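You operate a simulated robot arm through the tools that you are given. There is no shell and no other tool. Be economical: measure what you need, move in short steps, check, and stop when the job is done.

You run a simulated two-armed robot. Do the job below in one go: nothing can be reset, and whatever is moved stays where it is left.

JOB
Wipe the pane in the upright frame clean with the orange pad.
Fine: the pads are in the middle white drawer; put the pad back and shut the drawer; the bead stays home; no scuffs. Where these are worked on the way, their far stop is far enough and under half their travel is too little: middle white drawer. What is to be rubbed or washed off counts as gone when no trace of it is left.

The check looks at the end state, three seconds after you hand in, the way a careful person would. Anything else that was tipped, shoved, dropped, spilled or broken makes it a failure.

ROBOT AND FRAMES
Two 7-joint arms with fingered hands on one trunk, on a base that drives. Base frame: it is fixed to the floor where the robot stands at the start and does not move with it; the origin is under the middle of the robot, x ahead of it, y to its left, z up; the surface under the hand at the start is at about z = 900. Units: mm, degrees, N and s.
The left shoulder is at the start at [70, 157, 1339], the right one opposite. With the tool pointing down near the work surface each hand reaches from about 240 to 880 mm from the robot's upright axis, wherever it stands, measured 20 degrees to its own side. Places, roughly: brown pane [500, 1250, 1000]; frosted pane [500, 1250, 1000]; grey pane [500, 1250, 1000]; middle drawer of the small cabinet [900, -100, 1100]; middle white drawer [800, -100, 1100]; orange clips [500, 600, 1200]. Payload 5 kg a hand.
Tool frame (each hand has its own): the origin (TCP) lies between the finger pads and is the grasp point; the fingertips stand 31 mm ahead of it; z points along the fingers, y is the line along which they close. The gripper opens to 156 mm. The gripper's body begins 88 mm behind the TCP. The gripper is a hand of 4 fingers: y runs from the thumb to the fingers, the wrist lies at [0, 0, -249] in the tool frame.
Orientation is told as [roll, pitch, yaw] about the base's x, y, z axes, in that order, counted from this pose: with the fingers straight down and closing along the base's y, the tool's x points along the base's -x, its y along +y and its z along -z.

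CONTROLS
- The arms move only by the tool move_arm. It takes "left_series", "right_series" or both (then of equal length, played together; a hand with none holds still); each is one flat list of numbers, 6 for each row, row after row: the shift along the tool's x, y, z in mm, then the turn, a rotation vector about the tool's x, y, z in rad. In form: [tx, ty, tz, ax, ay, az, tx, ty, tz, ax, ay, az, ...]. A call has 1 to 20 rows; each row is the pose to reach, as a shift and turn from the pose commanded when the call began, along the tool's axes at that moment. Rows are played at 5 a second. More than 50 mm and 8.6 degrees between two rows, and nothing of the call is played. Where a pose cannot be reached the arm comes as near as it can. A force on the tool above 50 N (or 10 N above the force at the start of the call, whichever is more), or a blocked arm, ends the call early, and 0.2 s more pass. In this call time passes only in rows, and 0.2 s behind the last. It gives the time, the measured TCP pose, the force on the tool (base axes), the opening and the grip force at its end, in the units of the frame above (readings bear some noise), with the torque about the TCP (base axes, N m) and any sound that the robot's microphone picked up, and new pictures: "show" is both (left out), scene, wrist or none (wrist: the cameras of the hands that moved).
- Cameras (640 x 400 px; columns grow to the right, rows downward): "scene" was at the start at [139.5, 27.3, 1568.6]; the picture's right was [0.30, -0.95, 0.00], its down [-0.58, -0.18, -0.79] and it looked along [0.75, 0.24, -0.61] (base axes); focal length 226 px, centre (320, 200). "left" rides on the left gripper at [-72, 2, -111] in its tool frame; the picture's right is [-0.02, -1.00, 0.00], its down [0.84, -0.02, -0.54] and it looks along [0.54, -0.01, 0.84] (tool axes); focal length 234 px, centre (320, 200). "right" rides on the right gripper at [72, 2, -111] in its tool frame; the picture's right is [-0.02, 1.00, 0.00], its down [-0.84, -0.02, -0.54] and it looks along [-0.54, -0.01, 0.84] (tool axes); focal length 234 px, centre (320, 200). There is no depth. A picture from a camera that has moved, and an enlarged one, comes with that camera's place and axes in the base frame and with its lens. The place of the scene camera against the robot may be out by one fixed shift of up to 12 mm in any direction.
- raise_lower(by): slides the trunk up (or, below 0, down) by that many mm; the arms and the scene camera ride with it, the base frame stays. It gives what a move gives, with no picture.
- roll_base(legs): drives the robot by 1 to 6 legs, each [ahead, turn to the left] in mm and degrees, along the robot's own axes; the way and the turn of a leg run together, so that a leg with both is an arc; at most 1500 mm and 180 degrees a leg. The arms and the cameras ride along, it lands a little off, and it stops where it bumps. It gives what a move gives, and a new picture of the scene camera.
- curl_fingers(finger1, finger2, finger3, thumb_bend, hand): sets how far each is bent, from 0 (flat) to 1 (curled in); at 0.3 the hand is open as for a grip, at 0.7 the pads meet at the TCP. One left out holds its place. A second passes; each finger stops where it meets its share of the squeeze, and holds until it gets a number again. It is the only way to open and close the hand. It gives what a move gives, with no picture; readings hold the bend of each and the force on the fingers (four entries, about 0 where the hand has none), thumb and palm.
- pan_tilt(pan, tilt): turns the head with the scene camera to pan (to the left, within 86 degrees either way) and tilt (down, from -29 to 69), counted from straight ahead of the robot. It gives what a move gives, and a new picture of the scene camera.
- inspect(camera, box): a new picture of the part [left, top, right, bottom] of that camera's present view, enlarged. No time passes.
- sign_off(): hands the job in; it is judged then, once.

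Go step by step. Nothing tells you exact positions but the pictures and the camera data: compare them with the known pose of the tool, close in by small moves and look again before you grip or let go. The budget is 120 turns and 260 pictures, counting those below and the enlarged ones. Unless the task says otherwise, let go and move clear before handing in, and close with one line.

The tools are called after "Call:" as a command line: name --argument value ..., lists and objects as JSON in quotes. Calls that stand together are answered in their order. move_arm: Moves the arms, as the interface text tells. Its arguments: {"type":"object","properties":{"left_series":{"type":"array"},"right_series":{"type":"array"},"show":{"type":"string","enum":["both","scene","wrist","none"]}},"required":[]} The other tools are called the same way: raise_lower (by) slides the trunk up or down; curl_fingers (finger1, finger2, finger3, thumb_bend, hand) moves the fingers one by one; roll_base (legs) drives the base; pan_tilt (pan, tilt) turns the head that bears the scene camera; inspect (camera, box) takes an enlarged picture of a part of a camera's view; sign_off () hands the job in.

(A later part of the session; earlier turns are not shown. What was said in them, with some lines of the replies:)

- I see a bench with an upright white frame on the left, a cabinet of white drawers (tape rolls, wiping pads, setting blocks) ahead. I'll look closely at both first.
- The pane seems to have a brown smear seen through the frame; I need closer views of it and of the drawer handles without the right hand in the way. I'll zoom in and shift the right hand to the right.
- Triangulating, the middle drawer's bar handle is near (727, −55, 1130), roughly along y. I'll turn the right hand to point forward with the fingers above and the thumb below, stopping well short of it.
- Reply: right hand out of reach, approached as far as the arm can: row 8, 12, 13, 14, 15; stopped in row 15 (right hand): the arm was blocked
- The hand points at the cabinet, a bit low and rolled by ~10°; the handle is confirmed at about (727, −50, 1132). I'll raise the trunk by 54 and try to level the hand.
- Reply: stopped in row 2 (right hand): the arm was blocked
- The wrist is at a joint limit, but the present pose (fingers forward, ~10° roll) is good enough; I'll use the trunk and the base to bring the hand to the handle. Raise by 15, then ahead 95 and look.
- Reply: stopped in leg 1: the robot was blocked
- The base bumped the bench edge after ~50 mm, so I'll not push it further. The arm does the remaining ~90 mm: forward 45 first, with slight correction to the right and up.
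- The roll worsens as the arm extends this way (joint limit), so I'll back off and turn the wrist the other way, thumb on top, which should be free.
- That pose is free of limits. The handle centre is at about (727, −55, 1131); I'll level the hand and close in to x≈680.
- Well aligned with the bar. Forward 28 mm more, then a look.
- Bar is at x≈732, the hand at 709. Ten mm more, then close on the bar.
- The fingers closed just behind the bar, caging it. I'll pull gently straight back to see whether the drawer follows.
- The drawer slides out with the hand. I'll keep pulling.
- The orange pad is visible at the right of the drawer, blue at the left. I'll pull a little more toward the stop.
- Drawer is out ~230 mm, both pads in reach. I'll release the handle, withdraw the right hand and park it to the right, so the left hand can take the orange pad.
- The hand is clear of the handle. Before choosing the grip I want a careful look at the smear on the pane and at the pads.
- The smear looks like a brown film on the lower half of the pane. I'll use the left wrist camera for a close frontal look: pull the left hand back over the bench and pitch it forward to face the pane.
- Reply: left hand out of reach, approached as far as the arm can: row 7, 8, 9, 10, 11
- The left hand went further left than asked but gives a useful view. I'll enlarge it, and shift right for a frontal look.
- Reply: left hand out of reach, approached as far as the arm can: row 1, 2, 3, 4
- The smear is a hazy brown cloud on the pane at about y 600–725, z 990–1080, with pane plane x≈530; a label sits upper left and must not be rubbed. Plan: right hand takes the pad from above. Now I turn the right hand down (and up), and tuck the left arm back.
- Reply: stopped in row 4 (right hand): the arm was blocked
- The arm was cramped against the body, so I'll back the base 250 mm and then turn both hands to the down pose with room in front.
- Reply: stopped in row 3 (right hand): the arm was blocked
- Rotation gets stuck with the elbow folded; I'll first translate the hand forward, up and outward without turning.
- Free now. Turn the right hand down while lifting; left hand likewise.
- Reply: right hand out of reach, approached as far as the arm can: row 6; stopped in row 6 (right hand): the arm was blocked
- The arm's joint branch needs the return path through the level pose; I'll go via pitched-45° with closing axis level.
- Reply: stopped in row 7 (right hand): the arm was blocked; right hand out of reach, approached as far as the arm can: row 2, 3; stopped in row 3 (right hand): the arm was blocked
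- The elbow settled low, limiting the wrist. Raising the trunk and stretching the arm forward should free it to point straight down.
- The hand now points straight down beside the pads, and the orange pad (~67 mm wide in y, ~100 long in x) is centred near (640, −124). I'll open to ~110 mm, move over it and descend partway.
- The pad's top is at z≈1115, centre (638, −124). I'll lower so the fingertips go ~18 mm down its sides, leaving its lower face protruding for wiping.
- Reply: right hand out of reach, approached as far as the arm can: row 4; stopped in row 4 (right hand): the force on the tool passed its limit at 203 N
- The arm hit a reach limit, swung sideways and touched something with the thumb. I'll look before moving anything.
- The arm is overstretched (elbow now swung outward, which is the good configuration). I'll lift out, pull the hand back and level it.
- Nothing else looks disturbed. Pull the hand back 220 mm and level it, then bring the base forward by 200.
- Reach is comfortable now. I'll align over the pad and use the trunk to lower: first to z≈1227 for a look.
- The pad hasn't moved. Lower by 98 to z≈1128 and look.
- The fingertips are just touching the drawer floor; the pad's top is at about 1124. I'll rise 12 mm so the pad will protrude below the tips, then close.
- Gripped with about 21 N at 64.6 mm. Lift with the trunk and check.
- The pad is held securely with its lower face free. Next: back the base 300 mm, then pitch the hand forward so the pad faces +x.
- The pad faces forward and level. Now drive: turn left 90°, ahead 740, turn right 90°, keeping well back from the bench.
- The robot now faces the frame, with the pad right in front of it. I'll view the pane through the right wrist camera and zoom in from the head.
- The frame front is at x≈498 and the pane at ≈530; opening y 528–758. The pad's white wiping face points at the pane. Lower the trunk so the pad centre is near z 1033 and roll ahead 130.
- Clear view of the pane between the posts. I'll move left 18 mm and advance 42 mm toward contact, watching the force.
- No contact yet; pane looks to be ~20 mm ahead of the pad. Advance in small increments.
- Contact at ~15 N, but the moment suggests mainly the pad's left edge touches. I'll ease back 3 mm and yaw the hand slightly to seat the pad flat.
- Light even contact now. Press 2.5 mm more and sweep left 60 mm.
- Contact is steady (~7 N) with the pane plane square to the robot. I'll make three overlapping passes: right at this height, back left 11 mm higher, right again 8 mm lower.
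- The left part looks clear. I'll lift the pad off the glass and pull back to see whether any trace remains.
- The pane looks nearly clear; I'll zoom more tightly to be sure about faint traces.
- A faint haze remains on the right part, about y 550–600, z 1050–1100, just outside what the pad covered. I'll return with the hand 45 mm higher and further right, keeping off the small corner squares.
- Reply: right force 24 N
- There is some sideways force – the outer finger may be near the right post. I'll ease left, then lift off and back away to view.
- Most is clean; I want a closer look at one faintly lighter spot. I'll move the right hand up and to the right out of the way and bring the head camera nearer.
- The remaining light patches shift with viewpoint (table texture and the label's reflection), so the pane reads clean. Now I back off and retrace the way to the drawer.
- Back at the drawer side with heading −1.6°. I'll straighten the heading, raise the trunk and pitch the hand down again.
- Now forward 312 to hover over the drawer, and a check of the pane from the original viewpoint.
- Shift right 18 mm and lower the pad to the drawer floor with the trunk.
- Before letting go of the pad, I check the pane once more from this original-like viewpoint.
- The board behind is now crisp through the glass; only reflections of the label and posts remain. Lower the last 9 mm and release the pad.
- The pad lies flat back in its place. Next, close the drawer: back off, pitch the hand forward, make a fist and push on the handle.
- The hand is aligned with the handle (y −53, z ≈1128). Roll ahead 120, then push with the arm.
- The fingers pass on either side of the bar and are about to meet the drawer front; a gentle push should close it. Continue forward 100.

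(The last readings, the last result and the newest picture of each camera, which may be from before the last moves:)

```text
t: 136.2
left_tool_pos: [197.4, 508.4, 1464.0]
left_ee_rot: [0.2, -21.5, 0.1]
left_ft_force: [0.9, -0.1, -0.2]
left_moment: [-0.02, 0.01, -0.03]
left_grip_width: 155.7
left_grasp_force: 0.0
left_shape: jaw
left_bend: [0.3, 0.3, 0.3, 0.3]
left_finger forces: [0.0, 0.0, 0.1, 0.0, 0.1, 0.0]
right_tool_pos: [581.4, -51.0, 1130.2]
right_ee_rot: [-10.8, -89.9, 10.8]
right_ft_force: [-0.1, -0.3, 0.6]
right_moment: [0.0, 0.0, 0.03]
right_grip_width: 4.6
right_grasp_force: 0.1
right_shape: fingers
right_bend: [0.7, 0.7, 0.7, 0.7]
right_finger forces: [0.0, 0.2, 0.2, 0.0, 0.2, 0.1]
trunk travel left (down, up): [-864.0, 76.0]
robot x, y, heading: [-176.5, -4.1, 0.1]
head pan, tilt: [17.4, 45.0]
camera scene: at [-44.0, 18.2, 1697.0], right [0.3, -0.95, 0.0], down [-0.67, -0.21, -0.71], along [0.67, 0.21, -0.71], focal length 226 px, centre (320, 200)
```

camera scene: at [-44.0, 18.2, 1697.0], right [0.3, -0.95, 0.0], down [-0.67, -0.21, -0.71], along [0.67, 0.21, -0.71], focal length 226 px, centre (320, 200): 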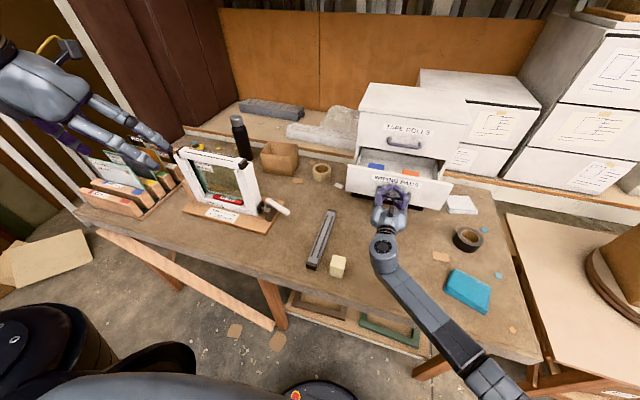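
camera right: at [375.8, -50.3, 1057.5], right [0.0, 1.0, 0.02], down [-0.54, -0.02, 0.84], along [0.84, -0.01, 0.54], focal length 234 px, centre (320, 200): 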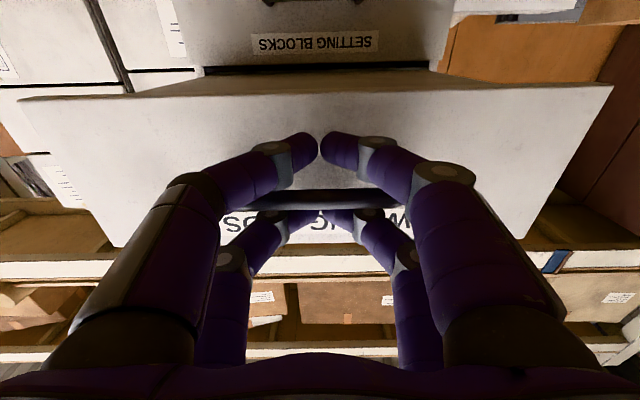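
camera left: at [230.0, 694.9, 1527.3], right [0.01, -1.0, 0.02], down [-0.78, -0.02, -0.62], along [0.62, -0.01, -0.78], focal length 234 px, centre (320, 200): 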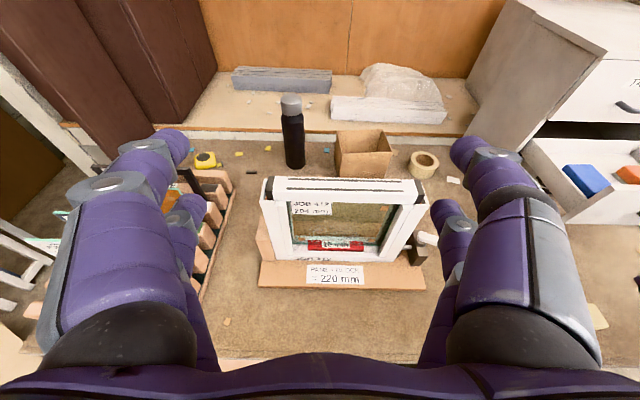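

The drawer is moving in. Roll ahead 115 to push it most of the way, then finish with the arm.

Call:
roll_base --legs '[[112, 0]]'

Call:
move_arm --right_series '[0, 0, 5, 0, 0, 0, 0, 0, 10, 0, 0, 0, 0, 0, 15, 0, 0, 0, 0, 0, 20, 0, 0, 0, 0, 0, 25, 0, 0, 0, 0, 0, 30, 0, 0, 0]' --show "both"

```text
t: 137.4
left_tool_pos: [305.3, 509.3, 1466.3]
left_ee_rot: [0.3, -21.8, 0.2]
left_ft_force: [0.0, -0.4, -0.2]
left_moment: [0.0, 0.0, -0.02]
left_grip_width: 155.9
left_grasp_force: 0.1
left_shape: jaw
left_bend: [0.3, 0.3, 0.3, 0.3]
left_finger forces: [0.0, 0.0, 0.0, 0.1, 0.0, 0.0]
right_tool_pos: [690.6, -50.3, 1131.7]
right_ee_rot: [-31.8, -90.0, 31.9]
right_ft_force: [-0.2, -0.3, 0.2]
right_moment: [-0.02, -0.04, 0.03]
right_grip_width: 3.8
right_grasp_force: 0.1
right_shape: fingers
right_bend: [0.7, 0.7, 0.7, 0.7]
right_finger forces: [0.1, 0.0, 0.0, 0.0, 0.1, 0.1]
trunk travel left (down, up): [-864.0, 76.0]
robot x, y, heading: [-71.5, -7.8, -0.1]
head pan, tilt: [17.4, 45.0]
camera scene: at [63.7, 18.2, 1697.3], right [0.3, -0.95, 0.0], down [-0.67, -0.21, -0.71], along [0.68, 0.21, -0.71], focal length 226 px, centre (320, 200)
```

scene: 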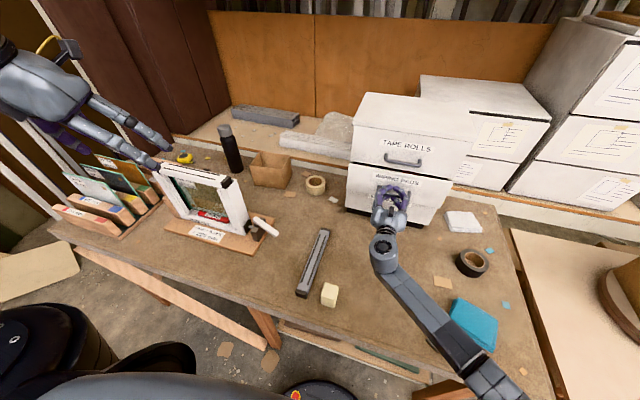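

```text
t: 138.8
left_tool_pos: [308.7, 509.0, 1464.5]
left_ee_rot: [0.2, -21.5, 0.2]
left_ft_force: [-1.3, -0.3, 0.0]
left_moment: [0.02, 0.02, 0.03]
left_grip_width: 156.3
left_grasp_force: 0.0
left_shape: jaw
left_bend: [0.3, 0.3, 0.3, 0.3]
left_finger forces: [0.0, 0.1, 0.0, 0.1, 0.0, 0.0]
right_tool_pos: [721.6, -49.9, 1130.8]
right_ee_rot: [-10.3, -89.8, 10.5]
right_ft_force: [0.6, -0.9, 0.5]
right_moment: [0.04, -0.02, 0.01]
right_grip_width: 3.8
right_grasp_force: 0.1
right_shape: fingers
right_bend: [0.7, 0.7, 0.7, 0.7]
right_finger forces: [0.0, 0.0, 0.0, 0.0, 0.0, 0.0]
trunk travel left (down, up): [-864.0, 76.0]
robot x, y, heading: [-66.0, -8.9, 0.2]
head pan, tilt: [17.4, 45.0]
camera scene: at [67.5, 18.5, 1697.0], right [0.3, -0.95, 0.0], down [-0.67, -0.21, -0.71], along [0.67, 0.21, -0.71], focal length 226 px, centre (320, 200)
camera right: at [611.2, -48.4, 1058.3], right [0.0, 1.0, 0.02], down [-0.54, -0.02, 0.84], along [0.84, -0.01, 0.54], focal length 234 px, centre (320, 200)
```

scene: 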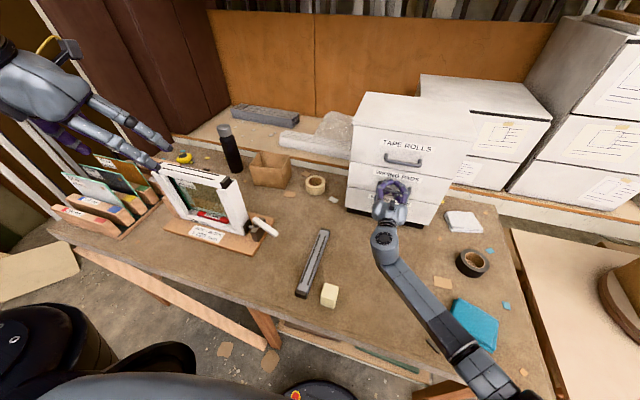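
right: 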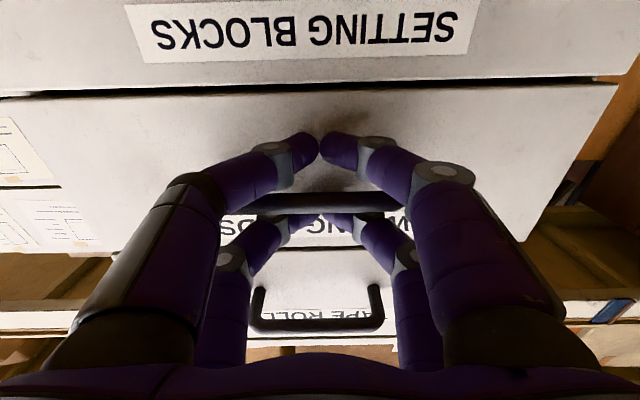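

Nearly shut; push on in 3 mm steps until it stops.

Call:
move_arm --right_series '[0, 0, 3, 0, 0, 0, 0, 0, 6, 0, 0, 0, 0, 0, 9, 0, 0, 0, 0, 0, 12, 0, 0, 0, 0, 0, 14, 0, 0, 0]' --show "wrist"

Call:
inspect --camera "scene" --box '[335, 80, 495, 240]'

```text
t: 139.8
left_tool_pos: [302.6, 506.6, 1466.6]
left_ee_rot: [0.3, -21.7, 0.0]
left_ft_force: [0.8, 0.5, -0.8]
left_moment: [-0.03, 0.0, 0.0]
left_grip_width: 155.9
left_grasp_force: 0.0
left_shape: jaw
left_bend: [0.3, 0.3, 0.3, 0.3]
left_finger forces: [0.0, 0.0, 0.0, 0.0, 0.1, 0.0]
right_tool_pos: [724.0, -49.3, 1129.6]
right_ee_rot: [-67.6, -89.9, 67.8]
right_ft_force: [-36.3, -4.8, 7.9]
right_moment: [-0.15, 0.01, -0.39]
right_grip_width: 3.5
right_grasp_force: 18.6
right_shape: fingers
right_bend: [0.7, 0.71, 0.71, 0.7]
right_finger forces: [4.9, 6.0, 7.7, 0.0, 19.4, 0.0]
trunk travel left (down, up): [-864.0, 76.0]
robot x, y, heading: [-67.9, -10.4, 0.1]
head pan, tilt: [17.4, 45.0]
stopped in row 5 (right hand): the force on the tool passed its limit at 52 N (the readings are from after the stop); the commanded pose is now the measured one
camera right: at [613.5, -48.6, 1057.9], right [0.0, 1.0, 0.02], down [-0.54, -0.02, 0.84], along [0.84, -0.01, 0.54], focal length 234 px, centre (320, 200)
```

right: 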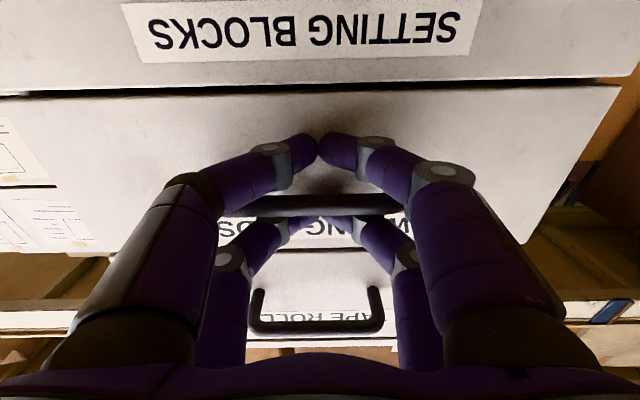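

```text
2.50 times, centred on (415, 160) of scene
camera zoom: at [57.5, 16.7, 1698.0], right [0.3, -0.95, 0.0], down [-0.67, -0.21, -0.71], along [0.68, 0.21, -0.7], focal length 566 px, centre (82, 300)
```

zoom: 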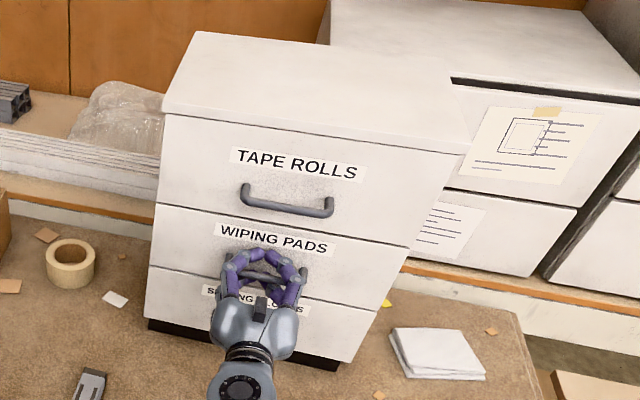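

The drawer is shut flush. Withdraw straight back and verify it stays shut.

Call:
move_arm --right_series '[0, 0, -10, 0, 0, 0, 0, 0, -25, 0, 0, 0, 0, 0, -45, 0, 0, 0, 0, 0, -70, 0, 0, 0, 0, 0, -95, 0, 0, 0]' --show "none"

Call:
roll_base --legs '[[-150, 0]]'

Call:
inspect --camera "scene" --box '[335, 80, 495, 220]'

Call:
inspect --camera "scene" --box '[180, 130, 300, 220]'

```text
t: 141.0
left_tool_pos: [306.9, 508.1, 1466.4]
left_ee_rot: [0.3, -21.6, 0.1]
left_ft_force: [0.2, -0.3, -0.3]
left_moment: [-0.03, -0.01, -0.01]
left_grip_width: 155.8
left_grasp_force: 0.0
left_shape: jaw
left_bend: [0.3, 0.3, 0.3, 0.3]
left_finger forces: [0.0, 0.1, 0.0, 0.0, 0.0, 0.0]
right_tool_pos: [634.3, -51.4, 1127.1]
right_ee_rot: [-21.4, -89.6, 21.7]
right_ft_force: [-0.2, -0.1, 0.6]
right_moment: [0.01, 0.01, 0.01]
right_grip_width: 3.8
right_grasp_force: 0.1
right_shape: fingers
right_bend: [0.7, 0.7, 0.7, 0.7]
right_finger forces: [0.0, 0.0, 0.1, 0.0, 0.1, 0.0]
trunk travel left (down, up): [-864.0, 76.0]
robot x, y, heading: [-68.9, -6.0, 0.1]
head pan, tilt: [17.4, 45.0]
```

```text
t: 142.4
left_tool_pos: [159.5, 507.7, 1464.0]
left_ee_rot: [0.2, -21.2, 0.0]
left_ft_force: [0.2, 0.4, -0.3]
left_moment: [-0.03, 0.01, -0.03]
left_grip_width: 155.9
left_grasp_force: 0.0
left_shape: jaw
left_bend: [0.3, 0.3, 0.3, 0.3]
left_finger forces: [0.0, 0.0, 0.1, 0.0, 0.0, 0.0]
right_tool_pos: [484.1, -52.0, 1126.2]
right_ee_rot: [-17.4, -89.4, 17.6]
right_ft_force: [0.5, 0.3, 0.0]
right_moment: [0.03, 0.03, -0.01]
right_grip_width: 3.9
right_grasp_force: 0.1
right_shape: fingers
right_bend: [0.7, 0.7, 0.7, 0.7]
right_finger forces: [0.0, 0.0, 0.0, 0.0, 0.0, 0.0]
trunk travel left (down, up): [-864.0, 76.0]
robot x, y, heading: [-221.2, -4.8, 0.1]
head pan, tilt: [17.4, 45.0]
camera scene: at [-83.7, 17.7, 1696.8], right [0.3, -0.95, 0.0], down [-0.68, -0.21, -0.71], along [0.67, 0.21, -0.71], focal length 226 px, centre (320, 200)
```

scene: 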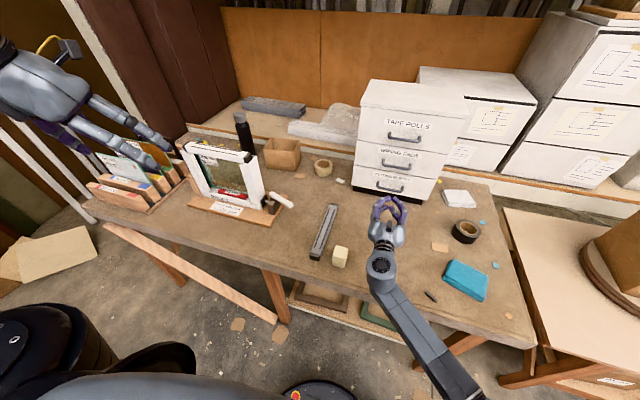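

```text
2.86 times, centred on (415, 150) of scene
camera zoom: at [-83.7, 17.7, 1696.8], right [0.3, -0.95, 0.0], down [-0.68, -0.21, -0.71], along [0.67, 0.21, -0.71], focal length 646 px, centre (49, 343)
```

zoom: 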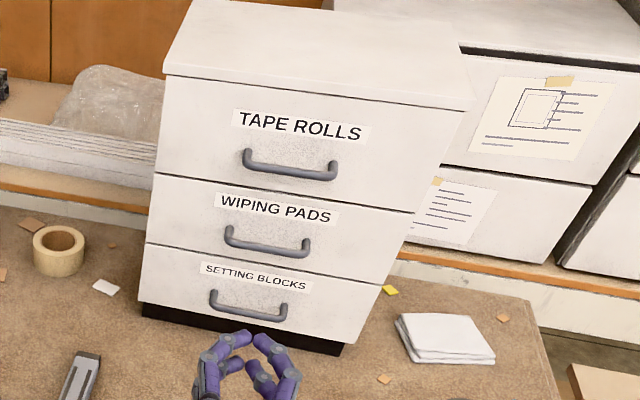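

```text
4.44 times, centred on (240, 175) of scene
camera zoom: at [-83.7, 17.7, 1696.8], right [0.3, -0.95, 0.0], down [-0.68, -0.21, -0.71], along [0.67, 0.21, -0.71], focal length 1005 px, centre (676, 311)
```

zoom: 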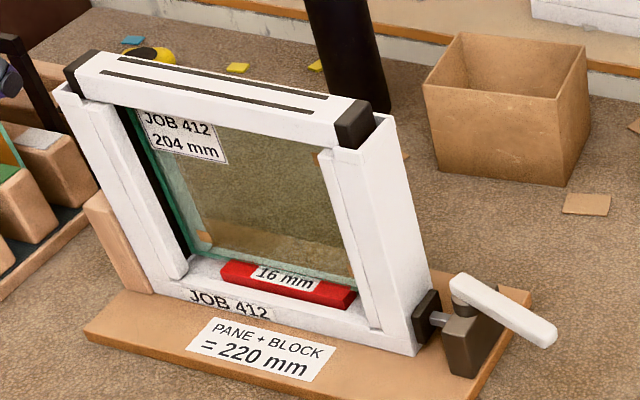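

Drawer shut, frame and surroundings in place. One last tight zoom on the pane.

Call:
inspect --camera "scene" --box '[205, 150, 265, 200]'

```text
8.00 times, centred on (235, 175) of scene
camera zoom: at [-83.7, 17.7, 1696.8], right [0.3, -0.95, 0.0], down [-0.68, -0.21, -0.71], along [0.67, 0.21, -0.71], focal length 1810 px, centre (1000, 400)
```

zoom: 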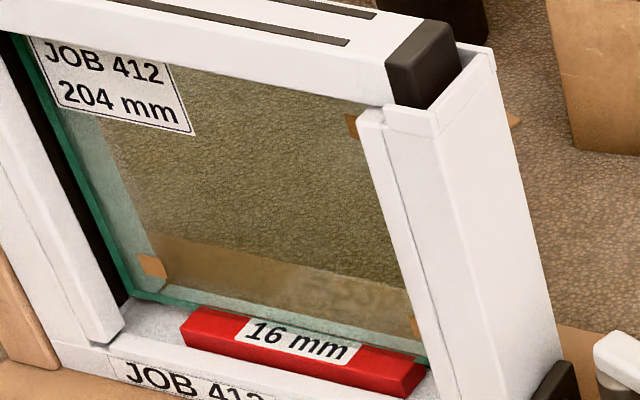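

The glass shows only the board behind it and reflections; the pad is back, the drawer is shut and both hands are clear. Handing in.

Call:
sign_off

```text
The job is handed in.
```

The pane in the upright frame is wiped with no trace left that I can see. The orange pad is back in the middle white drawer and the drawer is shut flush. I didn't touch the frame's top bar, block or label, and I see no scuffs or displaced items. One lower into the drawer was cut short by a 203 N force spike, and near the end of wiping a finger may have touched the right post. I found no mark or shift from either.
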